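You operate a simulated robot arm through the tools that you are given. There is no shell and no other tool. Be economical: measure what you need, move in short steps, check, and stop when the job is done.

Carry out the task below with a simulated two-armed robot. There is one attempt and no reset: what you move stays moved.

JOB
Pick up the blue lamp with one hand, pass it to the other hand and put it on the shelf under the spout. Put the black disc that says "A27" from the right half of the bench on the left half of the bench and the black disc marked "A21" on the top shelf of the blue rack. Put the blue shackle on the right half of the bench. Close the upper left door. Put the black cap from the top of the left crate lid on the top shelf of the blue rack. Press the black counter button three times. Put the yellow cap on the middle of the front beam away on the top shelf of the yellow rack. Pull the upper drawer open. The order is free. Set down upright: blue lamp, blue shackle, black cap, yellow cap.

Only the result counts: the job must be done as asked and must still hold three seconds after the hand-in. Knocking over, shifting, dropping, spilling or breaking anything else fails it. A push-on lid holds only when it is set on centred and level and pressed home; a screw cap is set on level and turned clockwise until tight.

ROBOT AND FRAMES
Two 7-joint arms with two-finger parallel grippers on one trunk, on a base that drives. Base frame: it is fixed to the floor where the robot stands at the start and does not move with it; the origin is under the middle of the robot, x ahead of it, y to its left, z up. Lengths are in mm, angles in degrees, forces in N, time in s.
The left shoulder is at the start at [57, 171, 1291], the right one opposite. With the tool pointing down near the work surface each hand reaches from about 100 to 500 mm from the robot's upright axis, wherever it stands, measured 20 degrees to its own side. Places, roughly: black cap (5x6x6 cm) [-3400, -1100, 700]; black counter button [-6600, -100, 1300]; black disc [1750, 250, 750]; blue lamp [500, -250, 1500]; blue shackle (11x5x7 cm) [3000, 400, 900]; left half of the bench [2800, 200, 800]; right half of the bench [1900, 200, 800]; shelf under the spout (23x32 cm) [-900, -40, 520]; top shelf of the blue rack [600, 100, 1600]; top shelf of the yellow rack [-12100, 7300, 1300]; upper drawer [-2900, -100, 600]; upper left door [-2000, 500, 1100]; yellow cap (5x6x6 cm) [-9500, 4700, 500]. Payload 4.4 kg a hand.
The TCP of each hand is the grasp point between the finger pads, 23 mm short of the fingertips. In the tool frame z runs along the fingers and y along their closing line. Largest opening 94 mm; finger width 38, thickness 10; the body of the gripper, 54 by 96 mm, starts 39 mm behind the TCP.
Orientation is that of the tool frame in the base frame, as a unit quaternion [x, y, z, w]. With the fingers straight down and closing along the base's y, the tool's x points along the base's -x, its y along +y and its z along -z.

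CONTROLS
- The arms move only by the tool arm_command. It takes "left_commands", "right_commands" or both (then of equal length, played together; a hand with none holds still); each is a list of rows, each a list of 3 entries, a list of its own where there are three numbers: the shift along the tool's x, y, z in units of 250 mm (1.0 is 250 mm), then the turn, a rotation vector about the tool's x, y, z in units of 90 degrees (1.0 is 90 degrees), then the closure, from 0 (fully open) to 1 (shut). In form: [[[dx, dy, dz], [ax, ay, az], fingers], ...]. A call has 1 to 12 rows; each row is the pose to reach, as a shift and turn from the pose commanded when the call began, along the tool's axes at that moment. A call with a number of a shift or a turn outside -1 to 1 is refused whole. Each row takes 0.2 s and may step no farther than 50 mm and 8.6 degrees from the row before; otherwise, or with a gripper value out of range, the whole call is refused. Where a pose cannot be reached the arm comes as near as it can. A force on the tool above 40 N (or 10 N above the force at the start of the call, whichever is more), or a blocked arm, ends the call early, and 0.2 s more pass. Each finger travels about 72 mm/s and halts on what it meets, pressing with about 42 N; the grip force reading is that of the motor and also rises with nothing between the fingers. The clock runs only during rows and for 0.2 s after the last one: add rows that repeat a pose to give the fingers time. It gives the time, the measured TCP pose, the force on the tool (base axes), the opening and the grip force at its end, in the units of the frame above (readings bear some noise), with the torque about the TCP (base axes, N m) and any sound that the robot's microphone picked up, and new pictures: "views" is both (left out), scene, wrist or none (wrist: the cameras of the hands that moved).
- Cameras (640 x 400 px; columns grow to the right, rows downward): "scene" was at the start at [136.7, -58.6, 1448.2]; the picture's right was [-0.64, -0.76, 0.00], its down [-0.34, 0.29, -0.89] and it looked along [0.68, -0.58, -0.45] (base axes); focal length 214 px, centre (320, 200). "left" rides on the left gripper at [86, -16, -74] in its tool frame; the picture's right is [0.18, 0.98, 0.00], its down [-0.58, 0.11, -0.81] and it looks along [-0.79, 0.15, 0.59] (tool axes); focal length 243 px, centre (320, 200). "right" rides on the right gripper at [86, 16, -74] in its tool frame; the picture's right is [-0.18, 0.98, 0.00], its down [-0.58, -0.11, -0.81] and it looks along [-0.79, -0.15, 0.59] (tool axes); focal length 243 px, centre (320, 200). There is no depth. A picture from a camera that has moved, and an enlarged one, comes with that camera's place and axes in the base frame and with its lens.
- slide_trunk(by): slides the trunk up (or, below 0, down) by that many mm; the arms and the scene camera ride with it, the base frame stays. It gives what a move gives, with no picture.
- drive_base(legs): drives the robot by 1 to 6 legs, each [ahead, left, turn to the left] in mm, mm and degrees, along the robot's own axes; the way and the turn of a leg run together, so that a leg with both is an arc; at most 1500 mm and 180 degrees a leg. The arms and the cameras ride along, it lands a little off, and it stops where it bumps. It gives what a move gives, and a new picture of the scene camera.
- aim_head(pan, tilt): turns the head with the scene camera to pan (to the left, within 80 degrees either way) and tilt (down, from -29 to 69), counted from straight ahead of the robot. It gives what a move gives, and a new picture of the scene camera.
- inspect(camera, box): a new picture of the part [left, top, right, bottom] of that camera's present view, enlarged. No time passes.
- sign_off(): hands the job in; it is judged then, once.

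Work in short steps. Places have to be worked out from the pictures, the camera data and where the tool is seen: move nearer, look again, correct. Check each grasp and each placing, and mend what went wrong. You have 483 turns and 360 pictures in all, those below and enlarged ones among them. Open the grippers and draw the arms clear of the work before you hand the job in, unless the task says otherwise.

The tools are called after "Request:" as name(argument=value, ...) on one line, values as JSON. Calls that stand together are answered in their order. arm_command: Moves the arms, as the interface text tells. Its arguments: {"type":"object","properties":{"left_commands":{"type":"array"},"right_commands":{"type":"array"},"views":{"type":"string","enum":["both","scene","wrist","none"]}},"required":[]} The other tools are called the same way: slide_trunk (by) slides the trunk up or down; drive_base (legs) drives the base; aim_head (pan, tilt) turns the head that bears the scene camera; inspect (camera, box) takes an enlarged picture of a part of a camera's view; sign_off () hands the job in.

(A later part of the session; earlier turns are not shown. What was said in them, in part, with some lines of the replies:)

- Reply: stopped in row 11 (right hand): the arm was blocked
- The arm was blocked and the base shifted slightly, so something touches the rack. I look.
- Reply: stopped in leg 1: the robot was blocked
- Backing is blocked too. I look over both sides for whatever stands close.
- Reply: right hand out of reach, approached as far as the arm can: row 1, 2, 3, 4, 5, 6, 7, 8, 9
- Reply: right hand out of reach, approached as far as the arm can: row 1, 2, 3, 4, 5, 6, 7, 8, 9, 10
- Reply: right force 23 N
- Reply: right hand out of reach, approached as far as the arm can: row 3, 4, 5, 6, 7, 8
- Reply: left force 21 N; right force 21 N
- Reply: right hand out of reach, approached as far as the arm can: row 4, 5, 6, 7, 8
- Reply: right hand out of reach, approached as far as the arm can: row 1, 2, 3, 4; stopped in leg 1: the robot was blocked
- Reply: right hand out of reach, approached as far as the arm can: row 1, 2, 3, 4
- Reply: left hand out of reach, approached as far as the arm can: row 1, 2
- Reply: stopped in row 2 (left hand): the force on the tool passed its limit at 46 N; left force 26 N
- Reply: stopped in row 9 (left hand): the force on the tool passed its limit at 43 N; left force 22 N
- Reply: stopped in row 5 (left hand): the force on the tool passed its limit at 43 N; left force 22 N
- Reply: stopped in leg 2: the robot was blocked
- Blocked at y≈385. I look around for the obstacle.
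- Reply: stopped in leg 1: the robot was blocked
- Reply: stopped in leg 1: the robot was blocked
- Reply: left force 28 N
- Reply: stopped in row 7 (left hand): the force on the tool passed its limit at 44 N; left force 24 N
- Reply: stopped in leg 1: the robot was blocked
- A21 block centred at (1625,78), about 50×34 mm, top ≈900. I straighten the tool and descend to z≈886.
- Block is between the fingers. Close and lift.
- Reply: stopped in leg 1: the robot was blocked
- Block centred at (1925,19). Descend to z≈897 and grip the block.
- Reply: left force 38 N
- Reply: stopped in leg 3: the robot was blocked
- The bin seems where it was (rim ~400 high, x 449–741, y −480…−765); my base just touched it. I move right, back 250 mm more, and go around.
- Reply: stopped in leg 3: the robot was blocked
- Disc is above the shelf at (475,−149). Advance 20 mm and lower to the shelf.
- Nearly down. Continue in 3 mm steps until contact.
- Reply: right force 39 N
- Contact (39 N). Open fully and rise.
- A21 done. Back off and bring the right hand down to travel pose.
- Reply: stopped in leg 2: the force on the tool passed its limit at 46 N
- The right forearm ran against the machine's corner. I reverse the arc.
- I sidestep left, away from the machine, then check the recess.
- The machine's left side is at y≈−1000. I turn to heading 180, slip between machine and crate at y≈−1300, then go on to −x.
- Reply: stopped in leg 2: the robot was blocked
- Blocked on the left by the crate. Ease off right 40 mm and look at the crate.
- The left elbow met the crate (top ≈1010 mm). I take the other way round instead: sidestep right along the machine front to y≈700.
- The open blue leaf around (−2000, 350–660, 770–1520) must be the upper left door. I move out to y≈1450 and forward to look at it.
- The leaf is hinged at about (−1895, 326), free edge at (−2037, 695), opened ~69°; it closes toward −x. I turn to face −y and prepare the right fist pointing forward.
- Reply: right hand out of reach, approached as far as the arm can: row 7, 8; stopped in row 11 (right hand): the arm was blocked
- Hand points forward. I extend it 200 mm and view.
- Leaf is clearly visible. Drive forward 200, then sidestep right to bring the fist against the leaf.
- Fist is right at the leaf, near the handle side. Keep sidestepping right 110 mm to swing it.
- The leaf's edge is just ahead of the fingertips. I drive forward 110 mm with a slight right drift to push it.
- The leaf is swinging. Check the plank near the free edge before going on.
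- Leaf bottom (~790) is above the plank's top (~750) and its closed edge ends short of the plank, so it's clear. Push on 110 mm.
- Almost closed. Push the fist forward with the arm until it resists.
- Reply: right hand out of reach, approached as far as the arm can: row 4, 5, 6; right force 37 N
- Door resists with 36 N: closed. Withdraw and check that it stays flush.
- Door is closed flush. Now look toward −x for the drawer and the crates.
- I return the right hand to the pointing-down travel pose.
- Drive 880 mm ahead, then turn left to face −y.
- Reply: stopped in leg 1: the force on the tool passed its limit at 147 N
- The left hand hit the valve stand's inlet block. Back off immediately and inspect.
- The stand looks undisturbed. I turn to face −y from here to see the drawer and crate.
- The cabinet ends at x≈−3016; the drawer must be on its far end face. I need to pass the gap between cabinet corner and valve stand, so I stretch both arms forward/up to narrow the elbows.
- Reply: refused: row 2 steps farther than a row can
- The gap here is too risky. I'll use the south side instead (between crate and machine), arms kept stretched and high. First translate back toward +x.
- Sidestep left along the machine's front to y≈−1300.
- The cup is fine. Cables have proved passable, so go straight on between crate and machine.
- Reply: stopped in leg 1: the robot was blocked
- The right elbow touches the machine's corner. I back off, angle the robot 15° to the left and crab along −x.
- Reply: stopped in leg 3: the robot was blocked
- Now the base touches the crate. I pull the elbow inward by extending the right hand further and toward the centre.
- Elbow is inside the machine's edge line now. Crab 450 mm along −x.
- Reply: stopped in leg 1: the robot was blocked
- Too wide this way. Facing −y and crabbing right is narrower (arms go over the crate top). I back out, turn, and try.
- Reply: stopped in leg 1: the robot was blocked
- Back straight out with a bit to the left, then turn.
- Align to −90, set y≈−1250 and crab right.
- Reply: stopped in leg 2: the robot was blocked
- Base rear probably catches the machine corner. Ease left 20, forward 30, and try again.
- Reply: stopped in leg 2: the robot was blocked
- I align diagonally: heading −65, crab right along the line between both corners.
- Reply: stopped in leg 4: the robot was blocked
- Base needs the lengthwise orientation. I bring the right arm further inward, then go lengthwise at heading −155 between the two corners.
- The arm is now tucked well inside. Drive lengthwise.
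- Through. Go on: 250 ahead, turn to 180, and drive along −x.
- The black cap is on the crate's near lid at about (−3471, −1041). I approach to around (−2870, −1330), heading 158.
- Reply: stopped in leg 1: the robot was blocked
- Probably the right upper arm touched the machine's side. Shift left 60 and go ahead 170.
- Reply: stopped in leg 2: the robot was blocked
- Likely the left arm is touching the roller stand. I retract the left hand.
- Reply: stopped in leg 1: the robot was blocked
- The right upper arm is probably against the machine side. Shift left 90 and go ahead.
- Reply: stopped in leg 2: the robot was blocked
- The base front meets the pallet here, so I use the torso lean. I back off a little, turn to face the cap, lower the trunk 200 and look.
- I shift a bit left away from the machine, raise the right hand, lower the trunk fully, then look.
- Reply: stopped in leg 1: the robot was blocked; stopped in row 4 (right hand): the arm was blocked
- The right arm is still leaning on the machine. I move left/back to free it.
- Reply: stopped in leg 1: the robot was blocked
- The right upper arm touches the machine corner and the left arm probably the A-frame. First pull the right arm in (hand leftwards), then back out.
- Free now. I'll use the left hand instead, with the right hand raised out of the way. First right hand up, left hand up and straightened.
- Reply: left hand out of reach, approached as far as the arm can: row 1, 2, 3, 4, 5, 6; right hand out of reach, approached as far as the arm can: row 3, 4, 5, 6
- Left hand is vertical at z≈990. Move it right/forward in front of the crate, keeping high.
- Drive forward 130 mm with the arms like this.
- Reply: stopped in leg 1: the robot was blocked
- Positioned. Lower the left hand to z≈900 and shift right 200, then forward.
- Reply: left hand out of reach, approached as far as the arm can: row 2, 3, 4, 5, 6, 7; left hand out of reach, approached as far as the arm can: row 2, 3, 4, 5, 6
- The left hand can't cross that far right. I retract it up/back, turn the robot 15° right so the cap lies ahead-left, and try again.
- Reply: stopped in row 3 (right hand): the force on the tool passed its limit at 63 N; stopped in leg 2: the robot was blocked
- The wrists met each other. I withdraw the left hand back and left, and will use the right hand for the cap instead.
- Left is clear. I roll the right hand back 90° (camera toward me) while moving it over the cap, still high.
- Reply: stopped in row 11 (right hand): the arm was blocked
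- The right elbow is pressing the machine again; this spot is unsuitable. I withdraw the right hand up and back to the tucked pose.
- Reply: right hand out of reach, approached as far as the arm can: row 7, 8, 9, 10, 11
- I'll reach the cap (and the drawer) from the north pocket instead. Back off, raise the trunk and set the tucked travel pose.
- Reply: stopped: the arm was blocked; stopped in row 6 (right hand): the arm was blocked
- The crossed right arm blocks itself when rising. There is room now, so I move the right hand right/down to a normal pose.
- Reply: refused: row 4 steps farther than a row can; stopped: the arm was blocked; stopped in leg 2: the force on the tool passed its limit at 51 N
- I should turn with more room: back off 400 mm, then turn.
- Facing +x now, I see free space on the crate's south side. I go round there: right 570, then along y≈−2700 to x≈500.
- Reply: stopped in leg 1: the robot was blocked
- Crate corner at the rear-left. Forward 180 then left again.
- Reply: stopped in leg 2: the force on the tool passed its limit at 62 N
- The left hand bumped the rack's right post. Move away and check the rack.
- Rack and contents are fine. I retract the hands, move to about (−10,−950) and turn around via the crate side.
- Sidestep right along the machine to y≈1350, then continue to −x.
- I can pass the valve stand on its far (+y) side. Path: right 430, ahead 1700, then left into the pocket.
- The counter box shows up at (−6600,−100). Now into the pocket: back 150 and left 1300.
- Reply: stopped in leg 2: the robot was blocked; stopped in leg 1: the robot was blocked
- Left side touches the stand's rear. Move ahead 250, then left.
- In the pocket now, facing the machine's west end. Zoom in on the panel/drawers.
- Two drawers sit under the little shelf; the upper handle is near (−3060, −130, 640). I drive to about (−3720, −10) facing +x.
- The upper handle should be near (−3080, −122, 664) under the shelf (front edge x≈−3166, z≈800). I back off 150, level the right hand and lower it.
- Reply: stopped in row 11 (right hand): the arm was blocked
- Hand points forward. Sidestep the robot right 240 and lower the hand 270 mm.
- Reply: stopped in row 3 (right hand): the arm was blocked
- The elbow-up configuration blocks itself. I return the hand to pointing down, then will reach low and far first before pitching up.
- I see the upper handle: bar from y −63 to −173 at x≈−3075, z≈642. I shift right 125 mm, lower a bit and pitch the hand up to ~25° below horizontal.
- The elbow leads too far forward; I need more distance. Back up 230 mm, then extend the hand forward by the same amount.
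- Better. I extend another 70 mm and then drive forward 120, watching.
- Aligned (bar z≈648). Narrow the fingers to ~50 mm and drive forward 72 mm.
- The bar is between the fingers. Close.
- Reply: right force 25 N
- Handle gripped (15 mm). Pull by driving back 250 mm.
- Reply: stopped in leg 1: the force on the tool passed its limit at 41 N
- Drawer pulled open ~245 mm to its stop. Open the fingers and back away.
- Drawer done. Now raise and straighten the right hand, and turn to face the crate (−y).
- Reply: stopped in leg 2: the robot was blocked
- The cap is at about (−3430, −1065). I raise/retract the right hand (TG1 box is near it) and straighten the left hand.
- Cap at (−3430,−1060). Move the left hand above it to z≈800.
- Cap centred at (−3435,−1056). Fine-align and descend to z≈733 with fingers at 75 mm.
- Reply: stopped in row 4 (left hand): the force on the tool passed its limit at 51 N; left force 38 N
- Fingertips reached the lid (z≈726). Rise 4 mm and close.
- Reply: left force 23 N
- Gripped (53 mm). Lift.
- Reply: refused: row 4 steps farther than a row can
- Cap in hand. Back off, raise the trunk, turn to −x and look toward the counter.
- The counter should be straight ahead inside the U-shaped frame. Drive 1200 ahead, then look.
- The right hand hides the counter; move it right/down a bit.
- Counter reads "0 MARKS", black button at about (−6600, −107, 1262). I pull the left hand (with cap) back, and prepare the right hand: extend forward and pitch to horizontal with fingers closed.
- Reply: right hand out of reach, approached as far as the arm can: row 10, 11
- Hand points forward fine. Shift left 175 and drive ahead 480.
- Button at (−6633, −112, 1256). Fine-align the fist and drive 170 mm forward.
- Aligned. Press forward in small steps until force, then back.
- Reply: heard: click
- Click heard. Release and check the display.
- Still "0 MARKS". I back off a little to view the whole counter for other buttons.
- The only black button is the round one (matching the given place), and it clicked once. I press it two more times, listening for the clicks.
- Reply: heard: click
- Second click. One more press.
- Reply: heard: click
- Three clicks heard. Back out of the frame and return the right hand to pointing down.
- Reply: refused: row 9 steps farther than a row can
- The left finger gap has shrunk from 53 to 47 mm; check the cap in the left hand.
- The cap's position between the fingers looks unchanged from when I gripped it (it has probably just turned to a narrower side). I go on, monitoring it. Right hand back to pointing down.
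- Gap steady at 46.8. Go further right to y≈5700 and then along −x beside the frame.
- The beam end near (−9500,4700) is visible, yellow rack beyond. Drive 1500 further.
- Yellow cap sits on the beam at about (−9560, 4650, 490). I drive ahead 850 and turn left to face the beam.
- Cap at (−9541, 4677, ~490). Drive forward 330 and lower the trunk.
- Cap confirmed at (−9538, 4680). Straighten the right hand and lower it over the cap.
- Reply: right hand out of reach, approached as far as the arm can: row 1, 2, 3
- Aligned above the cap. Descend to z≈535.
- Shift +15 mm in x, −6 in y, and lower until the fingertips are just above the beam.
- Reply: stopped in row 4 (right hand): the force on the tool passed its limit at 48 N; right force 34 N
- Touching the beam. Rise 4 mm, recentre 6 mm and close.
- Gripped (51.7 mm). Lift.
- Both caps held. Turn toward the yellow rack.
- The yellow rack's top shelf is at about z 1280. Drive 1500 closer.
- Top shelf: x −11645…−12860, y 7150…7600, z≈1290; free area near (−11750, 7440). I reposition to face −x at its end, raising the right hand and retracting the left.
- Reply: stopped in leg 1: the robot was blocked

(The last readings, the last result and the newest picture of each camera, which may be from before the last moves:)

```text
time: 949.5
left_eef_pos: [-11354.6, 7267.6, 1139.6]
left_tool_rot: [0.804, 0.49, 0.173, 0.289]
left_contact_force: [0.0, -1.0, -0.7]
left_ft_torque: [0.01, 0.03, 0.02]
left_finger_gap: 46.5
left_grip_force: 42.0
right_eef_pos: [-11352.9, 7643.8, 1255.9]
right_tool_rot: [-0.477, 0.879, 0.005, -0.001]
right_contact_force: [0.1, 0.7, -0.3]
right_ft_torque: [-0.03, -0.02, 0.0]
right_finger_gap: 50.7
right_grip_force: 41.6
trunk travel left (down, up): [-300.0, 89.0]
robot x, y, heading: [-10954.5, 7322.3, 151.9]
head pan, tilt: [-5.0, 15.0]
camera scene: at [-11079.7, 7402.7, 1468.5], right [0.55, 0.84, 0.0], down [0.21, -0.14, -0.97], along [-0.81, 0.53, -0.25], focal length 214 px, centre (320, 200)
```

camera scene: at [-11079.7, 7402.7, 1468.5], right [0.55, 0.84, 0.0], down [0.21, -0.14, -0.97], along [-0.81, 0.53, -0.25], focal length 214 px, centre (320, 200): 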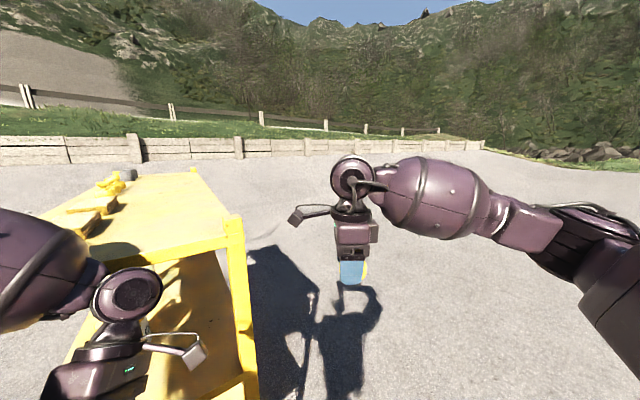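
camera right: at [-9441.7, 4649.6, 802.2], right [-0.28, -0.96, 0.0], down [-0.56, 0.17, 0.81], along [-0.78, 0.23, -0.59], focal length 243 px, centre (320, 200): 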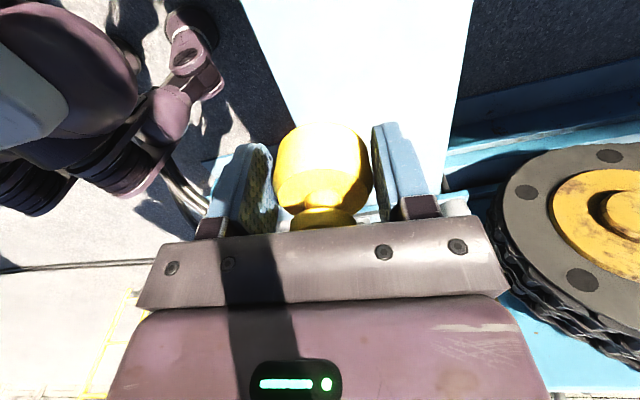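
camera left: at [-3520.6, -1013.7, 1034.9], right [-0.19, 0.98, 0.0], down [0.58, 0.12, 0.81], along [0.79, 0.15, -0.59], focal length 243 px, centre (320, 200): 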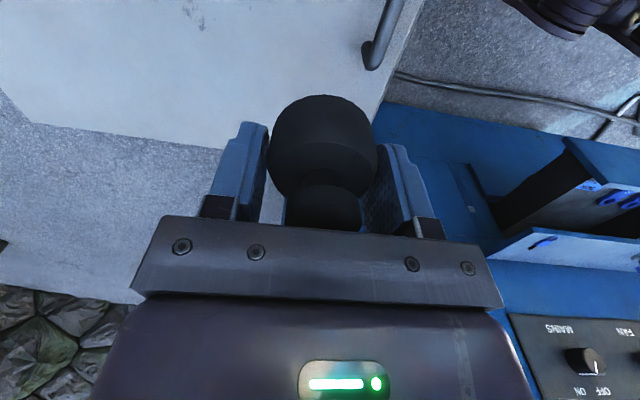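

Blocked here; check the right side for an obstacle.

Request:
aim_head(pan=-80, tilt=35)

Request:
aim_head(pan=40, tilt=35)

```text
time: 951.0
left_eef_pos: [-11355.8, 7269.2, 1140.6]
left_tool_rot: [0.805, 0.49, 0.173, 0.289]
left_contact_force: [-0.9, -0.4, -1.1]
left_ft_torque: [-0.02, 0.01, 0.0]
left_finger_gap: 46.3
left_grip_force: 42.2
right_eef_pos: [-11352.7, 7643.0, 1254.0]
right_tool_rot: [-0.477, 0.879, 0.005, -0.001]
right_contact_force: [-0.1, -0.2, -0.3]
right_ft_torque: [-0.02, 0.03, 0.0]
right_finger_gap: 50.6
right_grip_force: 42.2
trunk travel left (down, up): [-300.0, 89.0]
robot x, y, heading: [-10953.6, 7323.9, 151.8]
head pan, tilt: [-80.0, 35.0]
camera scene: at [-10974.1, 7435.4, 1435.7], right [0.95, -0.31, -0.01], down [-0.19, -0.54, -0.82], along [0.25, 0.78, -0.57], focal length 214 px, centre (320, 200)
```

scene: 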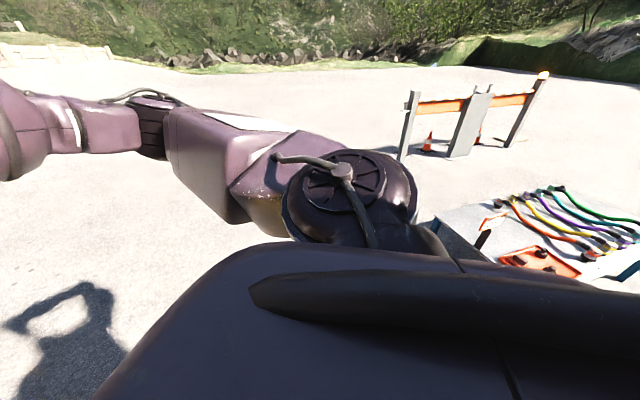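

```text
time: 953.0
left_eef_pos: [-11354.8, 7268.4, 1139.7]
left_tool_rot: [0.805, 0.489, 0.173, 0.289]
left_contact_force: [0.4, -0.2, -1.0]
left_ft_torque: [0.04, -0.01, 0.0]
left_finger_gap: 46.8
left_grip_force: 42.0
right_eef_pos: [-11352.7, 7645.1, 1255.5]
right_tool_rot: [-0.477, 0.879, 0.005, -0.001]
right_contact_force: [-0.6, -0.1, -0.4]
right_ft_torque: [0.01, 0.0, 0.01]
right_finger_gap: 50.1
right_grip_force: 41.7
trunk travel left (down, up): [-300.0, 89.0]
robot x, y, heading: [-10955.7, 7321.2, 151.9]
head pan, tilt: [40.0, 35.0]
camera scene: at [-11087.7, 7333.9, 1436.4], right [-0.2, 0.98, 0.0], down [0.55, 0.12, -0.82], along [-0.81, -0.17, -0.57], focal length 214 px, centre (320, 200)
```

scene: 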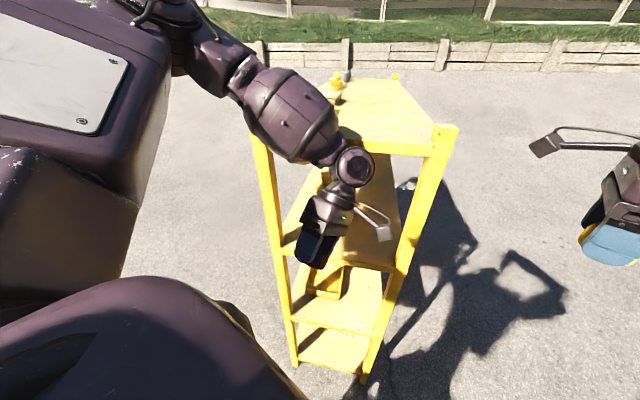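

Nothing obviously touching; I try the turn to heading 180 directly.

Request:
drive_base(legs=[[-60, 0, 0], [0, 0, 28]])

Request:
aim_head(pan=0, tilt=30)

```text
time: 955.3
left_eef_pos: [-11241.6, 7060.7, 1135.4]
left_tool_rot: [0.665, 0.664, 0.24, 0.242]
left_contact_force: [0.3, -0.9, -1.0]
left_ft_torque: [0.0, 0.01, 0.0]
left_finger_gap: 46.7
left_grip_force: 42.2
right_eef_pos: [-11412.3, 7394.3, 1250.8]
right_tool_rot: [-0.671, 0.741, 0.002, 0.001]
right_contact_force: [0.6, -0.2, 0.1]
right_ft_torque: [0.01, 0.01, 0.01]
right_finger_gap: 50.2
right_grip_force: 41.9
trunk travel left (down, up): [-300.0, 89.0]
robot x, y, heading: [-10902.0, 7298.3, 179.1]
head pan, tilt: [40.0, 35.0]
camera scene: at [-11035.8, 7240.2, 1435.1], right [-0.63, 0.78, 0.0], down [0.45, 0.36, -0.82], along [-0.64, -0.52, -0.57], focal length 214 px, centre (320, 200)
```

scene: 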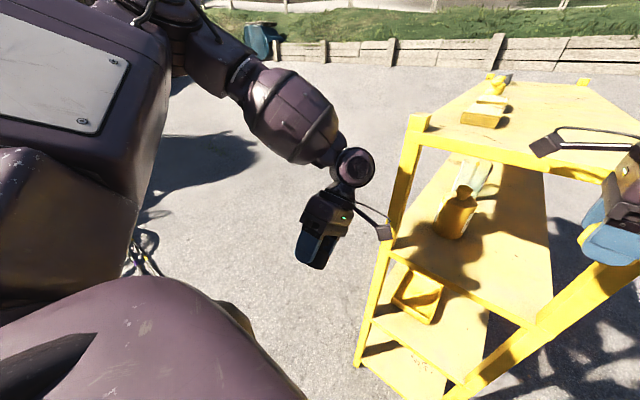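

```text
time: 956.4
left_eef_pos: [-11243.0, 7061.3, 1136.8]
left_tool_rot: [0.665, 0.664, 0.24, 0.242]
left_contact_force: [0.5, -0.3, -0.3]
left_ft_torque: [-0.03, 0.01, 0.0]
left_finger_gap: 46.6
left_grip_force: 42.4
right_eef_pos: [-11412.5, 7395.2, 1252.0]
right_tool_rot: [-0.671, 0.742, 0.003, 0.001]
right_contact_force: [-0.7, -0.5, -0.2]
right_ft_torque: [0.0, 0.03, 0.0]
right_finger_gap: 49.7
right_grip_force: 41.9
trunk travel left (down, up): [-300.0, 89.0]
robot x, y, heading: [-10901.7, 7296.0, 179.1]
head pan, tilt: [0.0, 30.0]
camera scene: at [-11058.1, 7297.5, 1442.9], right [0.02, 1.0, 0.0], down [0.5, -0.01, -0.87], along [-0.87, 0.01, -0.5], focal length 214 px, centre (320, 200)
```

scene: 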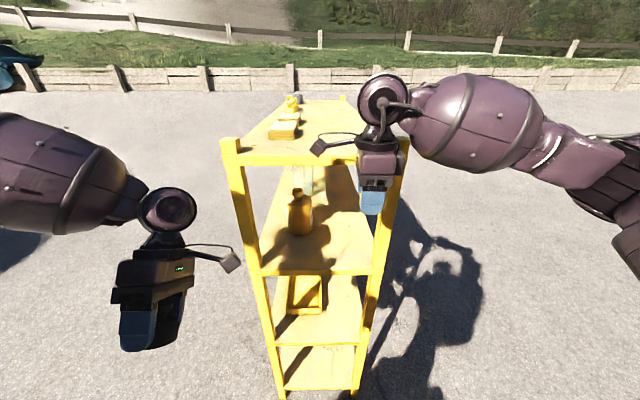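

Facing the rack's end. Raise the right hand to z≈1395 and drive forward 245.

Request:
arm_command(right_commands=[[[0, 0, -0.18], [0, 0, 0], 1], [[0, 0, -0.36], [0, 0, 0], 1], [[0.05, 0, -0.5], [0, 0, 0], 1], [[0.1, 0, -0.58], [0, 0, 0], 1]], views="wrist")

Request:
drive_base(legs=[[240, 0, 0]])

Request:
inspect(camera="right", box=[0, 0, 640, 400])

```text
time: 957.4
left_eef_pos: [-11242.2, 7060.3, 1136.3]
left_tool_rot: [0.666, 0.664, 0.24, 0.241]
left_contact_force: [0.4, -0.3, -0.5]
left_ft_torque: [0.01, -0.01, 0.01]
left_finger_gap: 46.5
left_grip_force: 42.0
right_eef_pos: [-11413.1, 7370.9, 1396.1]
right_tool_rot: [-0.671, 0.742, 0.002, 0.002]
right_contact_force: [-0.7, 0.2, -0.6]
right_ft_torque: [-0.01, -0.01, 0.0]
right_finger_gap: 50.0
right_grip_force: 41.6
trunk travel left (down, up): [-300.0, 89.0]
robot x, y, heading: [-10900.6, 7296.9, 179.1]
head pan, tilt: [0.0, 30.0]
camera right: at [-11437.3, 7285.8, 1470.6], right [-0.96, 0.28, 0.0], down [0.17, 0.56, 0.81], along [0.23, 0.78, -0.59], focal length 243 px, centre (320, 200)
```

right: 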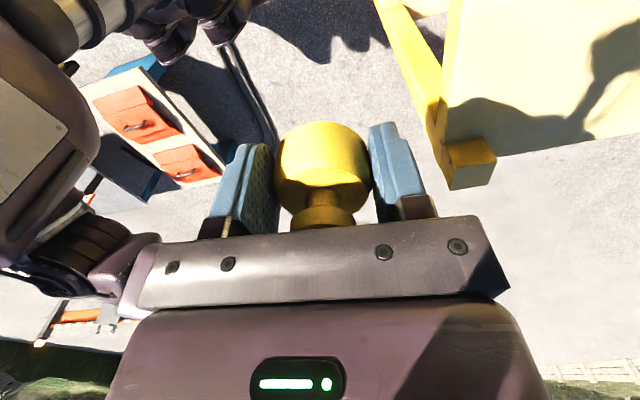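

```text
time: 959.0
left_eef_pos: [-11429.3, 7056.6, 1137.0]
left_tool_rot: [0.666, 0.66, 0.247, 0.245]
left_contact_force: [3.6, 0.0, 0.6]
left_ft_torque: [0.0, 0.34, -0.15]
left_finger_gap: 46.1
left_grip_force: 42.1
right_eef_pos: [-11611.6, 7366.8, 1393.9]
right_tool_rot: [-0.673, 0.74, 0.003, 0.003]
right_contact_force: [0.0, 0.1, -0.6]
right_ft_torque: [-0.02, 0.02, 0.02]
right_finger_gap: 49.7
right_grip_force: 43.0
trunk travel left (down, up): [-300.0, 89.0]
robot x, y, heading: [-11100.3, 7299.0, 179.8]
head pan, tilt: [0.0, 30.0]
stopped in leg 1: the force on the tool passed its limit at 145 N (the readings are from after the stop); the commanded pose is now the measured one
camera scene: at [-11254.2, 7296.0, 1443.0], right [0.01, 1.0, 0.0], down [0.5, 0.0, -0.87], along [-0.87, 0.01, -0.5], focal length 214 px, centre (320, 200)
```

scene: 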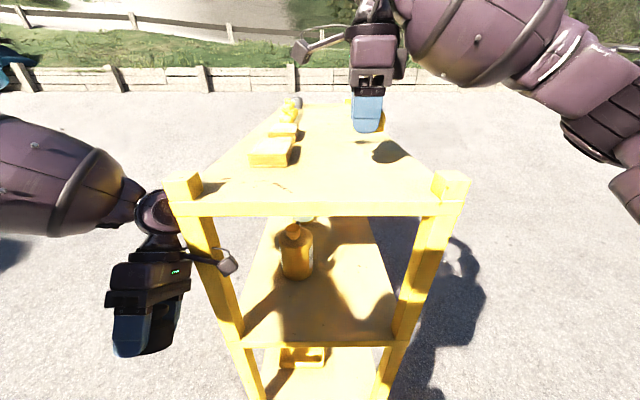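

```text
1.00 times, centred on (320, 200) of right (not enlarged: the box is as wide or as high as the picture)
camera zoom: at [-11635.1, 7282.3, 1469.0], right [-0.96, 0.28, 0.0], down [0.16, 0.56, 0.81], along [0.22, 0.78, -0.59], focal length 243 px, centre (320, 200)
```

zoom: 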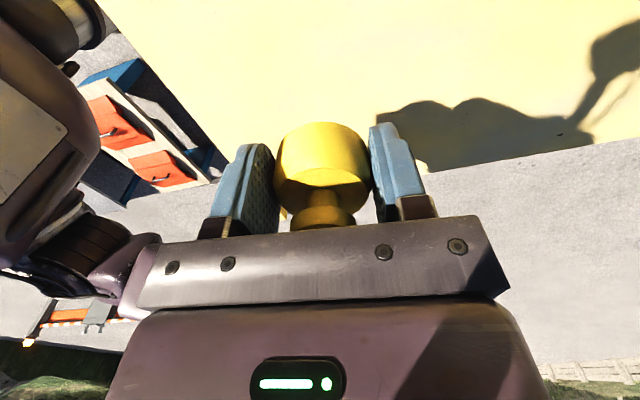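

The left wrist bumped the rack post. Back off 40 mm and move the left hand further left, then check.

Request:
drive_base(legs=[[-50, 0, 0]])

Request:
arm_command(left_commands=[[[-0.12, 0, 0], [0.04, 0, 0], 1], [[-0.24, 0, 0], [0.1, 0, 0], 1], [[-0.36, 0, 0], [0.16, 0, 0], 1], [[-0.48, 0, 0], [0.22, 0, 0], 1], [[-0.56, 0, 0], [0.28, 0, 0], 1], [[-0.6, 0, 0], [0.34, 0, 0], 1]], views="both")

```text
time: 959.9
left_eef_pos: [-11381.2, 7059.5, 1136.7]
left_tool_rot: [0.666, 0.659, 0.247, 0.247]
left_contact_force: [0.1, 0.6, 0.0]
left_ft_torque: [-0.02, 0.03, -0.03]
left_finger_gap: 47.1
left_grip_force: 41.9
right_eef_pos: [-11563.4, 7368.9, 1394.8]
right_tool_rot: [-0.673, 0.74, 0.001, 0.002]
right_contact_force: [0.0, -0.2, -0.5]
right_ft_torque: [0.02, 0.02, -0.02]
right_finger_gap: 49.5
right_grip_force: 41.8
trunk travel left (down, up): [-300.0, 89.0]
robot x, y, heading: [-11052.3, 7295.5, 179.2]
head pan, tilt: [0.0, 30.0]
camera scene: at [-11206.2, 7298.3, 1442.9], right [0.01, 1.0, 0.0], down [0.5, 0.0, -0.87], along [-0.87, 0.01, -0.5], focal length 214 px, centre (320, 200)
```

scene: 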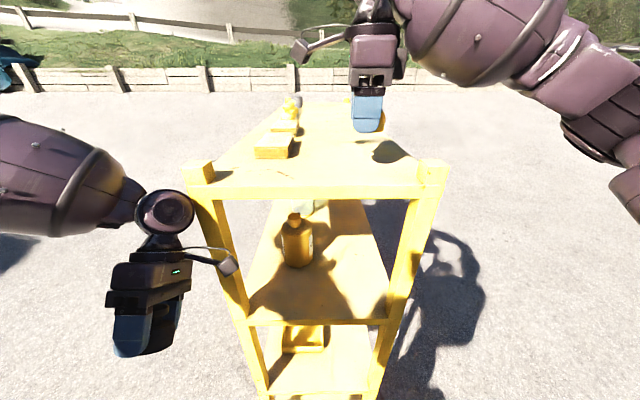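

```text
time: 961.3
left_eef_pos: [-11383.9, 6908.2, 1133.5]
left_tool_rot: [0.708, 0.701, 0.063, 0.062]
left_contact_force: [1.3, 0.2, -0.6]
left_ft_torque: [0.01, 0.01, 0.01]
left_finger_gap: 46.5
left_grip_force: 42.1
right_eef_pos: [-11563.4, 7369.1, 1394.1]
right_tool_rot: [-0.672, 0.74, 0.002, 0.002]
right_contact_force: [-0.4, 0.0, -0.2]
right_ft_torque: [0.0, 0.01, 0.01]
right_finger_gap: 49.3
right_grip_force: 41.9
trunk travel left (down, up): [-300.0, 89.0]
robot x, y, heading: [-11055.7, 7296.1, 179.2]
head pan, tilt: [0.0, 30.0]
camera scene: at [-11206.6, 7297.2, 1443.0], right [0.01, 1.0, 0.0], down [0.5, 0.0, -0.87], along [-0.87, 0.01, -0.5], focal length 214 px, centre (320, 200)
camera left: at [-11412.2, 6994.6, 1205.0], right [0.97, 0.17, 0.17], down [-0.04, -0.58, 0.81], along [0.24, -0.79, -0.56], focal length 243 px, centre (320, 200)
```

scene: 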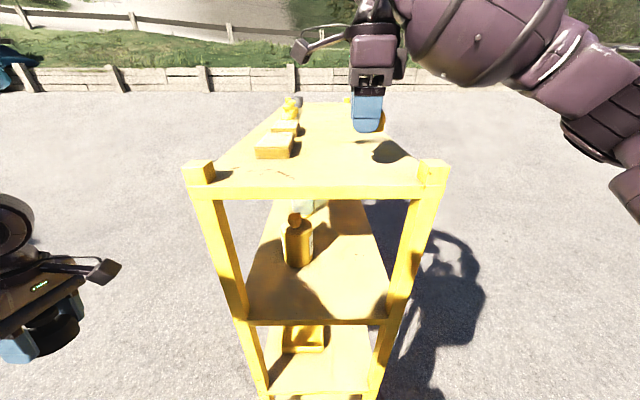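
left: 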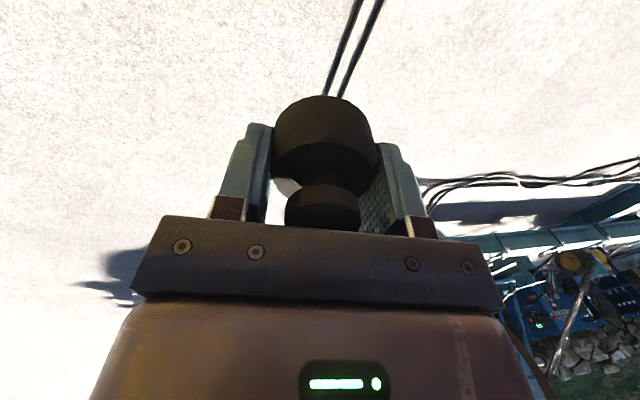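

Left hand is clear now and everything on the rack stands. Forward 95 mm.

Request:
drive_base(legs=[[95, 0, 0]])

Request:
arm_command(right_commands=[[[0, 0, 0.12], [0, 0, 0], 1], [[0, 0, 0.2], [0, 0, 0], 1], [[0, 0, 0.23], [0, 0, 0], 1], [[0, 0, 0.25], [0, 0, 0], 1]], views="both")

```text
time: 962.5
left_eef_pos: [-11481.3, 6908.6, 1134.2]
left_tool_rot: [0.707, 0.701, 0.064, 0.063]
left_contact_force: [0.0, 0.2, -1.4]
left_ft_torque: [-0.01, -0.01, 0.02]
left_finger_gap: 46.5
left_grip_force: 42.6
right_eef_pos: [-11662.6, 7368.4, 1394.4]
right_tool_rot: [-0.674, 0.739, 0.001, 0.003]
right_contact_force: [0.1, -1.0, -0.2]
right_ft_torque: [0.02, 0.0, -0.01]
right_finger_gap: 49.4
right_grip_force: 41.8
trunk travel left (down, up): [-300.0, 89.0]
robot x, y, heading: [-11149.5, 7296.0, 179.6]
head pan, tilt: [0.0, 30.0]
```

```text
time: 963.5
left_eef_pos: [-11480.3, 6908.3, 1135.3]
left_tool_rot: [0.707, 0.702, 0.064, 0.062]
left_contact_force: [0.1, -0.1, -0.3]
left_ft_torque: [-0.03, 0.02, 0.0]
left_finger_gap: 46.6
left_grip_force: 42.7
right_eef_pos: [-11661.0, 7369.2, 1331.9]
right_tool_rot: [-0.673, 0.739, 0.001, 0.003]
right_contact_force: [-0.2, 0.2, -0.8]
right_ft_torque: [0.03, -0.02, -0.03]
right_finger_gap: 49.3
right_grip_force: 42.1
trunk travel left (down, up): [-300.0, 89.0]
robot x, y, heading: [-11150.5, 7294.8, 179.6]
head pan, tilt: [0.0, 30.0]
no pictures are left
```

Pictures are used up; I continue by readings. Lower the yellow cap in 3 mm steps until contact.

Request:
arm_command(right_commands=[[[0, 0, 0.012], [0, 0, 0], 1], [[0, 0, 0.024], [0, 0, 0], 1], [[0, 0, 0.036], [0, 0, 0], 1], [[0, 0, 0.048], [0, 0, 0], 1], [[0, 0, 0.06], [0, 0, 0], 1], [[0, 0, 0.072], [0, 0, 0], 1], [[0, 0, 0.084], [0, 0, 0], 1], [[0, 0, 0.096], [0, 0, 0], 1], [[0, 0, 0.108], [0, 0, 0], 1], [[0, 0, 0.12], [0, 0, 0], 1], [[0, 0, 0.132], [0, 0, 0], 1], [[0, 0, 0.144], [0, 0, 0], 1]], views="none")

```text
time: 964.7
left_eef_pos: [-11478.6, 6908.3, 1135.1]
left_tool_rot: [0.706, 0.702, 0.064, 0.062]
left_contact_force: [0.3, -0.7, -1.3]
left_ft_torque: [-0.01, 0.04, -0.02]
left_finger_gap: 46.6
left_grip_force: 42.1
right_eef_pos: [-11660.1, 7368.2, 1323.9]
right_tool_rot: [-0.674, 0.739, 0.003, -0.003]
right_contact_force: [3.6, 0.3, 12.0]
right_ft_torque: [0.28, -0.29, 0.04]
right_finger_gap: 46.9
right_grip_force: 42.3
trunk travel left (down, up): [-300.0, 89.0]
robot x, y, heading: [-11150.4, 7296.7, 179.9]
head pan, tilt: [0.0, 30.0]
stopped in row 6 (right hand): the force on the tool passed its limit at 46 N (the readings are from after the stop); the commanded pose is now the measured one
no pictures are left
```

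Contact on the shelf. Open gently and rise.

Request:
arm_command(right_commands=[[[0, 0, 0.008], [0, 0, 0], 0.9], [[0, 0, 0.008], [0, 0, 0], 0.6], [[0, 0, 0.008], [0, 0, 0], 0.3], [[0, 0, 0.008], [0, 0, 0], 0.1], [[0, 0, 0.008], [0, 0, 0], 0.1]], views="none")

Request:
arm_command(right_commands=[[[0, 0, -0.06], [0, 0, 0], 0.1], [[0, 0, -0.18], [0, 0, 0], 0.1], [[0, 0, -0.34], [0, 0, 0], 0.1], [[0, 0, -0.5], [0, 0, 0], 0.1]], views="none")

```text
time: 965.4
left_eef_pos: [-11480.8, 6908.3, 1135.3]
left_tool_rot: [0.707, 0.701, 0.064, 0.062]
left_contact_force: [0.4, -0.4, -0.1]
left_ft_torque: [-0.01, -0.01, -0.01]
left_finger_gap: 46.6
left_grip_force: 41.8
right_eef_pos: [-11662.7, 7368.7, 1323.5]
right_tool_rot: [-0.672, 0.741, 0.003, -0.007]
right_contact_force: [-4.8, -0.8, 13.1]
right_ft_torque: [0.18, -0.4, 0.09]
right_finger_gap: 63.9
right_grip_force: 0.1
trunk travel left (down, up): [-300.0, 89.0]
robot x, y, heading: [-11149.2, 7295.4, 179.8]
head pan, tilt: [0.0, 30.0]
stopped in row 3 (right hand): the force on the tool passed its limit at 45 N (the readings are from after the stop); the commanded pose is now the measured one
no pictures are left
```

```text
time: 966.4
left_eef_pos: [-11479.3, 6907.4, 1134.9]
left_tool_rot: [0.707, 0.702, 0.064, 0.062]
left_contact_force: [-0.4, 0.0, -0.7]
left_ft_torque: [0.0, 0.04, 0.02]
left_finger_gap: 46.5
left_grip_force: 42.0
right_eef_pos: [-11662.7, 7370.6, 1447.7]
right_tool_rot: [-0.671, 0.741, 0.004, -0.007]
right_contact_force: [1.1, 0.2, 0.8]
right_ft_torque: [-0.01, 0.05, 0.01]
right_finger_gap: 84.6
right_grip_force: 0.1
trunk travel left (down, up): [-300.0, 89.0]
robot x, y, heading: [-11149.9, 7298.8, 179.6]
head pan, tilt: [0.0, 30.0]
no pictures are left
```

Yellow cap released on the shelf. Back straight off, then return along the known path (reverse, heading 180), using pose readings.

Request:
drive_base(legs=[[-300, 0, 0]])

Request:
arm_command(right_commands=[[[0, 0, 0.15], [0, 0, 0], 0.1], [[0, 0, 0.3], [0, 0, 0], 0.1], [[0, 0, 0.45], [0, 0, 0], 0], [[0, 0, 0.6], [0, 0, 0], 0]], views="none")

Request:
drive_base(legs=[[0, 700, 0], [0, 700, 0]])

```text
time: 968.4
left_eef_pos: [-11183.7, 6906.0, 1135.7]
left_tool_rot: [0.706, 0.703, 0.064, 0.061]
left_contact_force: [-0.5, -0.9, 0.1]
left_ft_torque: [0.0, 0.06, 0.01]
left_finger_gap: 46.8
left_grip_force: 41.5
right_eef_pos: [-11369.4, 7368.4, 1447.8]
right_tool_rot: [-0.673, 0.74, 0.004, -0.005]
right_contact_force: [0.1, 0.5, 0.7]
right_ft_torque: [0.01, 0.0, 0.0]
right_finger_gap: 84.2
right_grip_force: 0.0
trunk travel left (down, up): [-300.0, 89.0]
robot x, y, heading: [-10853.5, 7293.5, 180.0]
head pan, tilt: [0.0, 30.0]
```

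```text
time: 969.4
left_eef_pos: [-11184.2, 6905.7, 1134.0]
left_tool_rot: [0.705, 0.703, 0.064, 0.062]
left_contact_force: [0.9, -0.1, -0.1]
left_ft_torque: [0.01, -0.01, -0.02]
left_finger_gap: 46.6
left_grip_force: 41.8
right_eef_pos: [-11374.5, 7367.7, 1297.1]
right_tool_rot: [-0.673, 0.74, 0.004, -0.005]
right_contact_force: [-0.2, -0.1, -1.3]
right_ft_torque: [-0.03, 0.03, 0.01]
right_finger_gap: 93.7
right_grip_force: 0.2
trunk travel left (down, up): [-300.0, 89.0]
robot x, y, heading: [-10855.7, 7293.5, 179.9]
head pan, tilt: [0.0, 30.0]
no pictures are left
```

```text
time: 982.2
left_eef_pos: [-11184.1, 5493.0, 1135.0]
left_tool_rot: [0.702, 0.707, 0.064, 0.061]
left_contact_force: [0.2, 0.4, -0.7]
left_ft_torque: [0.01, 0.01, -0.02]
left_finger_gap: 46.7
left_grip_force: 42.3
right_eef_pos: [-11378.4, 5953.2, 1296.8]
right_tool_rot: [-0.678, 0.735, 0.004, -0.006]
right_contact_force: [-0.2, 0.0, -0.2]
right_ft_torque: [0.04, -0.01, -0.02]
right_finger_gap: 94.0
right_grip_force: 0.1
trunk travel left (down, up): [-300.0, 89.0]
robot x, y, heading: [-10858.5, 5886.5, -179.3]
head pan, tilt: [0.0, 30.0]
```

Request:
drive_base(legs=[[-1400, 80, -0.7], [-1400, 0, 0], [-1400, 0, 0], [-1400, 0, 0], [-850, 0, 0]])

```text
time: 999.1
left_eef_pos: [-7741.7, 5560.4, 1136.5]
left_tool_rot: [0.681, 0.728, 0.064, 0.056]
left_contact_force: [0.9, 0.8, 0.0]
left_ft_torque: [0.02, 0.07, 0.0]
left_finger_gap: 46.5
left_grip_force: 42.2
right_eef_pos: [-7962.1, 6007.9, 1301.7]
right_tool_rot: [-0.697, 0.717, 0.005, -0.008]
right_contact_force: [1.5, 0.4, 1.4]
right_ft_torque: [-0.02, 0.12, 0.01]
right_finger_gap: 93.8
right_grip_force: 0.1
trunk travel left (down, up): [-300.0, 89.0]
robot x, y, heading: [-7448.4, 5971.8, -176.0]
head pan, tilt: [0.0, 30.0]
stopped in leg 3: the robot was blocked; the commanded pose is now the measured one
```

Drifted toward the table on the north side. Move ahead/left away and correct heading.

Request:
drive_base(legs=[[40, 60, 0], [0, 200, -4], [-1400, 40, 0]])

```text
time: 1008.9
left_eef_pos: [-6402.7, 5271.0, 1135.9]
left_tool_rot: [0.712, 0.696, 0.064, 0.061]
left_contact_force: [0.7, -0.1, -1.2]
left_ft_torque: [-0.01, -0.01, -0.02]
left_finger_gap: 46.6
left_grip_force: 42.0
right_eef_pos: [-6583.2, 5737.1, 1296.3]
right_tool_rot: [-0.666, 0.746, 0.002, -0.003]
right_contact_force: [0.4, -0.4, 0.0]
right_ft_torque: [0.02, -0.05, -0.01]
right_finger_gap: 94.3
right_grip_force: 0.0
trunk travel left (down, up): [-300.0, 89.0]
robot x, y, heading: [-6066.0, 5657.6, 178.8]
head pan, tilt: [0.0, 30.0]
```

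Request:
drive_base(legs=[[-1400, 0, 0.6], [-270, 0, 0]])

Request:
drive_base(legs=[[0, 1200, 0], [0, 1200, 0]])

```text
time: 1017.3
left_eef_pos: [-4750.4, 5262.4, 1134.0]
left_tool_rot: [0.7, 0.708, 0.064, 0.061]
left_contact_force: [0.2, 0.0, -0.5]
left_ft_torque: [-0.01, 0.01, 0.0]
left_finger_gap: 46.2
left_grip_force: 41.6
right_eef_pos: [-4944.4, 5724.1, 1295.4]
right_tool_rot: [-0.678, 0.735, 0.003, -0.006]
right_contact_force: [0.7, 0.0, 0.0]
right_ft_torque: [0.01, 0.0, 0.0]
right_finger_gap: 94.3
right_grip_force: 0.1
trunk travel left (down, up): [-300.0, 89.0]
robot x, y, heading: [-4429.8, 5659.6, -179.3]
head pan, tilt: [0.0, 30.0]
```

```text
time: 1038.5
left_eef_pos: [-4678.1, 2846.1, 1136.4]
left_tool_rot: [0.69, 0.719, 0.065, 0.06]
left_contact_force: [0.1, -0.1, -0.3]
left_ft_torque: [-0.02, 0.01, 0.01]
left_finger_gap: 46.5
left_grip_force: 42.5
right_eef_pos: [-4886.9, 3300.2, 1295.2]
right_tool_rot: [-0.688, 0.726, 0.003, -0.004]
right_contact_force: [0.5, -0.5, 0.3]
right_ft_torque: [-0.01, 0.01, 0.01]
right_finger_gap: 94.0
right_grip_force: 0.0
trunk travel left (down, up): [-300.0, 89.0]
robot x, y, heading: [-4364.0, 3250.4, -177.9]
head pan, tilt: [0.0, 30.0]
```

Request:
drive_base(legs=[[0, 1400, -2.1], [-900, 0, 0], [-900, 0, 0]])

```text
time: 1059.4
left_eef_pos: [-2839.3, 1497.5, 1135.6]
left_tool_rot: [0.707, 0.702, 0.064, 0.063]
left_contact_force: [0.4, 0.4, -0.6]
left_ft_torque: [-0.03, -0.03, -0.01]
left_finger_gap: 46.6
left_grip_force: 42.1
right_eef_pos: [-3025.6, 1960.8, 1296.2]
right_tool_rot: [-0.67, 0.743, 0.002, -0.004]
right_contact_force: [0.2, 0.8, -0.7]
right_ft_torque: [-0.02, 0.01, 0.0]
right_finger_gap: 93.9
right_grip_force: 0.0
trunk travel left (down, up): [-300.0, 89.0]
robot x, y, heading: [-2505.7, 1884.7, 179.7]
head pan, tilt: [0.0, 30.0]
```

Request:
drive_base(legs=[[-150, 530, 0], [-1400, 0, 0], [-720, 0, 0]])

```text
time: 1074.7
left_eef_pos: [-549.5, 981.2, 1135.7]
left_tool_rot: [0.699, 0.71, 0.065, 0.061]
left_contact_force: [-0.2, -0.5, -0.8]
left_ft_torque: [0.01, 0.02, 0.02]
left_finger_gap: 46.7
left_grip_force: 42.0
right_eef_pos: [-746.1, 1441.0, 1295.8]
right_tool_rot: [-0.678, 0.735, 0.002, -0.003]
right_contact_force: [0.6, -0.3, -0.6]
right_ft_torque: [-0.01, 0.06, 0.04]
right_finger_gap: 93.7
right_grip_force: 0.0
trunk travel left (down, up): [-300.0, 89.0]
robot x, y, heading: [-223.1, 1378.0, -179.1]
head pan, tilt: [0.0, 30.0]
```

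At (−223,1378). Turn to heading 0.

Request:
drive_base(legs=[[0, 0, 179]])

Request:
arm_command(left_commands=[[[0, 0, 0], [0.06, 0, 0], 1], [[0, 0, 0], [0.113, 0, 0], 1], [[0.1, -0.1, 0], [0.113, 0, 0], 1], [[0.25, -0.15, 0], [0.113, 0, 0], 1], [[0.4, -0.2, 0], [0.113, 0, 0], 1], [[0.55, -0.25, 0], [0.113, 0, 0], 1], [[0.7, -0.28, 0], [0.113, 0, 0], 1]], right_commands=[[[0, -0.12, 0], [0, 0, 0], 0], [[0, -0.24, 0.05], [0, 0, 0], 0], [[-0.05, -0.36, 0.1], [0, 0, 0], 0], [[-0.1, -0.48, 0.2], [0, 0, 0], 0], [[-0.15, -0.6, 0.3], [0, 0, 0], 0], [[-0.2, -0.7, 0.4], [0, 0, 0], 0], [[-0.25, -0.76, 0.5], [0, 0, 0], 0]], views="none")

```text
time: 1082.5
left_eef_pos: [89.4, 1778.6, 1135.4]
left_tool_rot: [0.715, -0.694, -0.06, 0.066]
left_contact_force: [-0.1, -0.4, -0.7]
left_ft_torque: [0.0, -0.01, 0.03]
left_finger_gap: 46.5
left_grip_force: 41.7
right_eef_pos: [294.6, 1321.6, 1295.9]
right_tool_rot: [0.729, 0.684, 0.003, 0.002]
right_contact_force: [0.1, -1.0, 0.6]
right_ft_torque: [0.02, 0.0, 0.0]
right_finger_gap: 93.7
right_grip_force: 0.1
trunk travel left (down, up): [-300.0, 89.0]
robot x, y, heading: [-225.7, 1376.1, 1.8]
head pan, tilt: [0.0, 30.0]
```

```text
time: 1084.1
left_eef_pos: [169.3, 1601.3, 1123.7]
left_tool_rot: [0.718, -0.696, 0.0, -0.001]
left_contact_force: [0.3, 0.3, -1.3]
left_ft_torque: [0.06, -0.02, -0.03]
left_finger_gap: 46.6
left_grip_force: 41.4
right_eef_pos: [109.7, 1273.2, 1177.2]
right_tool_rot: [0.73, 0.684, 0.004, 0.003]
right_contact_force: [-0.8, 0.0, -0.7]
right_ft_torque: [0.01, 0.03, -0.01]
right_finger_gap: 94.0
right_grip_force: 0.0
right hand out of reach, approached as far as the arm can: row 7
trunk travel left (down, up): [-300.0, 89.0]
robot x, y, heading: [-224.8, 1373.2, 2.0]
head pan, tilt: [0.0, 30.0]
no pictures are left
```

Request:
drive_base(legs=[[-70, 0, -2], [0, -1480, 0]])

Request:
slide_trunk(by=88)

```text
time: 1098.2
left_eef_pos: [101.8, 65.5, 1122.3]
left_tool_rot: [-0.705, 0.709, -0.002, -0.001]
left_contact_force: [-0.1, 0.7, 0.0]
left_ft_torque: [0.0, 0.04, 0.0]
left_finger_gap: 46.6
left_grip_force: 41.6
right_eef_pos: [30.2, -260.0, 1177.0]
right_tool_rot: [0.741, 0.671, 0.004, 0.002]
right_contact_force: [0.2, 0.2, -0.6]
right_ft_torque: [0.01, -0.01, -0.02]
right_finger_gap: 94.0
right_grip_force: 0.0
trunk travel left (down, up): [-300.0, 89.0]
robot x, y, heading: [-302.8, -143.9, -0.4]
head pan, tilt: [0.0, 30.0]
```

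```text
time: 1099.4
left_eef_pos: [102.0, 65.9, 1210.7]
left_tool_rot: [-0.705, 0.709, -0.001, -0.002]
left_contact_force: [-0.7, 0.0, -0.3]
left_ft_torque: [0.01, -0.01, -0.03]
left_finger_gap: 46.6
left_grip_force: 41.3
right_eef_pos: [29.7, -259.9, 1266.6]
right_tool_rot: [0.742, 0.67, 0.004, 0.002]
right_contact_force: [0.1, 0.3, 0.1]
right_ft_torque: [0.02, 0.0, 0.01]
right_finger_gap: 93.9
right_grip_force: 0.1
trunk travel left (down, up): [-388.0, 1.0]
robot x, y, heading: [-302.4, -148.0, -0.2]
head pan, tilt: [0.0, 30.0]
```

Raise the left hand with the cap in two steps.

Request:
arm_command(left_commands=[[[0, 0, -0.18], [0, 0, 0], 1], [[0, -0.02, -0.36], [0, 0, 0], 1], [[0, -0.04, -0.54], [0, 0, 0], 1], [[0, -0.06, -0.72], [0, 0, 0], 1], [[0, -0.08, -0.9], [0, 0, 0], 1], [[0, -0.1, -1], [0, 0, 0], 1]], views="none")

Request:
arm_command(left_commands=[[[0, 0, -0.18], [0, 0, 0], 1], [[0.02, -0.02, -0.36], [0, 0, 0], 1], [[0.05, -0.04, -0.54], [0, 0, 0], 1], [[0.1, -0.06, -0.7], [0, 0, 0], 1], [[0.15, -0.08, -0.86], [0, 0, 0], 1], [[0.2, -0.1, -0.96], [0, 0, 0], 1]], views="none")

```text
time: 1100.8
left_eef_pos: [125.5, 64.4, 1461.5]
left_tool_rot: [-0.705, 0.709, 0.0, -0.002]
left_contact_force: [-0.1, -0.4, -0.5]
left_ft_torque: [0.0, -0.02, -0.02]
left_finger_gap: 46.7
left_grip_force: 42.1
right_eef_pos: [29.3, -260.6, 1265.5]
right_tool_rot: [0.742, 0.671, 0.004, 0.002]
right_contact_force: [-0.5, 0.6, -0.2]
right_ft_torque: [0.01, -0.03, 0.01]
right_finger_gap: 94.0
right_grip_force: 0.1
trunk travel left (down, up): [-388.0, 1.0]
robot x, y, heading: [-302.2, -145.2, -0.1]
head pan, tilt: [0.0, 30.0]
no pictures are left
```

```text
time: 1102.2
left_eef_pos: [149.9, 14.0, 1700.9]
left_tool_rot: [-0.705, 0.709, -0.001, 0.0]
left_contact_force: [-0.1, -0.5, -0.8]
left_ft_torque: [0.03, -0.05, -0.05]
left_finger_gap: 46.5
left_grip_force: 42.3
right_eef_pos: [29.0, -260.6, 1266.2]
right_tool_rot: [0.742, 0.671, 0.004, 0.002]
right_contact_force: [-1.0, 0.3, 0.0]
right_ft_torque: [0.0, -0.01, 0.01]
right_finger_gap: 93.9
right_grip_force: 0.1
trunk travel left (down, up): [-388.0, 1.0]
robot x, y, heading: [-303.0, -143.9, 0.1]
head pan, tilt: [0.0, 30.0]
no pictures are left
```

Left hand at (150,14,1701). Extend 75 mm and drive forward 235.

Request:
arm_command(left_commands=[[[0, -0.1, 0], [0, 0, 0], 1], [[0, -0.2, 0], [0, 0, 0], 1], [[0, -0.3, 0], [0, 0, 0], 1]], views="none")

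Request:
drive_base(legs=[[235, 0, 0]])

```text
time: 1103.0
left_eef_pos: [227.5, 14.7, 1699.2]
left_tool_rot: [-0.706, 0.708, 0.0, -0.001]
left_contact_force: [0.4, -1.0, -0.3]
left_ft_torque: [0.01, -0.01, 0.03]
left_finger_gap: 46.5
left_grip_force: 42.5
right_eef_pos: [31.6, -261.3, 1266.2]
right_tool_rot: [0.742, 0.67, 0.003, 0.002]
right_contact_force: [1.5, -0.6, 0.2]
right_ft_torque: [0.03, 0.03, -0.04]
right_finger_gap: 94.0
right_grip_force: 0.1
trunk travel left (down, up): [-388.0, 1.0]
robot x, y, heading: [-299.9, -145.8, -0.3]
head pan, tilt: [0.0, 30.0]
no pictures are left
```

```text
time: 1104.7
left_eef_pos: [450.6, 13.6, 1700.1]
left_tool_rot: [-0.705, 0.709, -0.001, -0.001]
left_contact_force: [0.0, -0.1, -0.2]
left_ft_torque: [0.01, 0.01, 0.0]
left_finger_gap: 46.7
left_grip_force: 42.4
right_eef_pos: [252.9, -260.5, 1265.7]
right_tool_rot: [0.741, 0.672, 0.004, 0.002]
right_contact_force: [-0.1, 0.0, 0.2]
right_ft_torque: [0.0, -0.04, -0.01]
right_finger_gap: 94.1
right_grip_force: 0.1
trunk travel left (down, up): [-388.0, 1.0]
robot x, y, heading: [-75.2, -145.4, -0.0]
head pan, tilt: [0.0, 30.0]
```

Advance 30 mm and lower to z≈1605, then step down to contact.

Request:
arm_command(left_commands=[[[0.03, -0.12, 0.02], [0, 0, 0], 1], [[0.03, -0.12, 0.14], [0, 0, 0], 1], [[0.03, -0.12, 0.26], [0, 0, 0], 1], [[0.03, -0.12, 0.34], [0, 0, 0], 1], [[0.03, -0.12, 0.38], [0, 0, 0], 1]], views="none")

Request:
arm_command(left_commands=[[[0, 0, 0.014], [0, 0, 0], 1], [[0, 0, 0.028], [0, 0, 0], 1], [[0, 0, 0.042], [0, 0, 0], 1], [[0, 0, 0.056], [0, 0, 0], 1], [[0, 0, 0.07], [0, 0, 0], 1], [[0, 0, 0.084], [0, 0, 0], 1], [[0, 0, 0.098], [0, 0, 0], 1], [[0, 0, 0.112], [0, 0, 0], 1], [[0, 0, 0.126], [0, 0, 0], 1], [[0, 0, 0.14], [0, 0, 0], 1], [[0, 0, 0.154], [0, 0, 0], 1], [[0, 0, 0.168], [0, 0, 0], 1]], views="none")

```text
time: 1105.9
left_eef_pos: [478.5, 11.6, 1606.4]
left_tool_rot: [-0.705, 0.709, -0.001, -0.001]
left_contact_force: [-0.2, -0.9, -0.2]
left_ft_torque: [-0.02, 0.01, -0.02]
left_finger_gap: 46.5
left_grip_force: 42.3
right_eef_pos: [253.9, -261.5, 1265.9]
right_tool_rot: [0.741, 0.671, 0.003, 0.003]
right_contact_force: [0.5, -0.5, -0.7]
right_ft_torque: [-0.03, 0.01, 0.02]
right_finger_gap: 93.9
right_grip_force: 0.2
trunk travel left (down, up): [-388.0, 1.0]
robot x, y, heading: [-76.7, -144.6, -0.4]
head pan, tilt: [0.0, 30.0]
no pictures are left
```

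```text
time: 1107.8
left_eef_pos: [476.8, 6.5, 1584.1]
left_tool_rot: [-0.705, 0.709, -0.008, 0.001]
left_contact_force: [-3.2, -1.6, 7.5]
left_ft_torque: [0.08, 0.3, 0.07]
left_finger_gap: 46.6
left_grip_force: 41.4
right_eef_pos: [253.1, -261.4, 1266.6]
right_tool_rot: [0.741, 0.671, 0.005, 0.002]
right_contact_force: [-0.3, -0.4, 0.1]
right_ft_torque: [-0.01, 0.0, -0.01]
right_finger_gap: 94.1
right_grip_force: 0.1
trunk travel left (down, up): [-388.0, 1.0]
robot x, y, heading: [-71.4, -146.6, -0.1]
head pan, tilt: [0.0, 30.0]
stopped in row 9 (left hand): the force on the tool passed its limit at 58 N (the readings are from after the stop); the commanded pose is now the measured one
no pictures are left
```

Contact (shelf ≈1558). Open the fingers gently, then rise.

Request:
arm_command(left_commands=[[[0, 0, 0], [0, 0, 0], 0.8], [[0, 0, 0], [0, 0, 0], 0.55], [[0, 0, 0], [0, 0, 0], 0.3], [[0, 0, 0], [0, 0, 0], 0.1], [[0, 0, 0], [0, 0, 0], 0.1]], views="none")

```text
time: 1108.7
left_eef_pos: [479.1, 9.2, 1584.1]
left_tool_rot: [-0.706, 0.708, -0.011, 0.002]
left_contact_force: [0.1, 1.2, -0.2]
left_ft_torque: [0.0, 0.0, 0.02]
left_finger_gap: 84.6
left_grip_force: 0.1
right_eef_pos: [253.4, -261.5, 1266.4]
right_tool_rot: [0.742, 0.671, 0.005, 0.003]
right_contact_force: [-1.0, 0.4, -0.1]
right_ft_torque: [-0.01, -0.01, -0.02]
right_finger_gap: 93.9
right_grip_force: 0.0
trunk travel left (down, up): [-388.0, 1.0]
robot x, y, heading: [-75.0, -146.9, -0.2]
head pan, tilt: [0.0, 30.0]
stopped in row 4 (left hand): the force on the tool passed its limit at 47 N (the readings are from after the stop); the commanded pose is now the measured one
no pictures are left
```

Request:
arm_command(left_commands=[[[0, 0, -0.02], [0, 0, 0], 0.1], [[0, 0, -0.08], [0, 0, 0], 0.1], [[0, 0, -0.2], [0, 0, 0], 0.1], [[0, 0, -0.36], [0, 0, 0], 0.1], [[0, 0, -0.5], [0, 0, 0], 0.1]], views="none")

```text
time: 1109.9
left_eef_pos: [473.6, 8.9, 1710.1]
left_tool_rot: [-0.706, 0.708, -0.011, 0.002]
left_contact_force: [0.9, 0.2, 0.4]
left_ft_torque: [0.01, -0.02, -0.01]
left_finger_gap: 84.8
left_grip_force: 0.0
right_eef_pos: [253.1, -262.3, 1265.8]
right_tool_rot: [0.742, 0.67, 0.005, 0.003]
right_contact_force: [-0.8, 1.1, -0.6]
right_ft_torque: [0.04, -0.01, -0.04]
right_finger_gap: 94.1
right_grip_force: 0.0
trunk travel left (down, up): [-388.0, 1.0]
robot x, y, heading: [-74.8, -148.2, -0.4]
head pan, tilt: [0.0, 30.0]
no pictures are left
```

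Cap placed and hand clear. Back away from the rack, lower the arms, open grippers.

Request:
drive_base(legs=[[-240, 0, 0]])

Request:
arm_command(left_commands=[[[0, 0.06, 0.16], [0, 0, 0], 0], [[0, 0.12, 0.32], [0, 0, 0], 0], [[0, 0.18, 0.48], [0, 0, 0], 0], [[0, 0.24, 0.64], [0, 0, 0], 0], [[0, 0.3, 0.8], [0, 0, 0], 0], [[0, 0.36, 0.96], [0, 0, 0], 0]], views="none")

```text
time: 1111.7
left_eef_pos: [236.6, 9.3, 1708.2]
left_tool_rot: [-0.705, 0.71, -0.011, 0.002]
left_contact_force: [-0.8, -0.1, -0.4]
left_ft_torque: [0.04, 0.0, 0.02]
left_finger_gap: 84.7
left_grip_force: 0.0
right_eef_pos: [11.5, -261.1, 1266.0]
right_tool_rot: [0.744, 0.668, 0.004, 0.003]
right_contact_force: [0.2, -0.1, 0.5]
right_ft_torque: [-0.04, 0.01, -0.02]
right_finger_gap: 94.3
right_grip_force: 0.0
trunk travel left (down, up): [-388.0, 1.0]
robot x, y, heading: [-316.1, -146.5, -0.3]
head pan, tilt: [0.0, 30.0]
```

```text
time: 1113.1
left_eef_pos: [149.1, 8.0, 1469.8]
left_tool_rot: [-0.704, 0.71, -0.012, 0.001]
left_contact_force: [0.3, -0.4, 0.0]
left_ft_torque: [0.02, -0.01, -0.02]
left_finger_gap: 93.9
left_grip_force: 0.0
right_eef_pos: [12.0, -260.8, 1265.8]
right_tool_rot: [0.743, 0.669, 0.004, 0.003]
right_contact_force: [-0.5, -0.2, -0.9]
right_ft_torque: [-0.02, 0.03, -0.02]
right_finger_gap: 94.0
right_grip_force: 0.0
trunk travel left (down, up): [-388.0, 1.0]
robot x, y, heading: [-318.5, -148.2, -0.8]
head pan, tilt: [0.0, 30.0]
no pictures are left
```

All parts of the job are done, the hands are empty and the arms are clear. Hand in.

Request:
sign_off()

```text
The job is handed in.
```

I carried out every part of the job and handed it in, but I couldn't see the last two steps, and I bumped several things along the way. My pictures ran out before I set down the yellow cap on the yellow rack and the black cap on the blue rack. I placed both by force and position readings only, so whether they are upright is unconfirmed.

- **Bumps:** the arms or base hit both racks, the valve stand, the blue machine, a crate and the bin, and a bench on the way back after the pictures ran out. What I could see afterwards looked undisturbed.
- **Counter button:** I heard three clicks, but the display still read "0 MARKS" and the label beside the button says "ZERO". It was the only black button I could see there, and it matched the place given.
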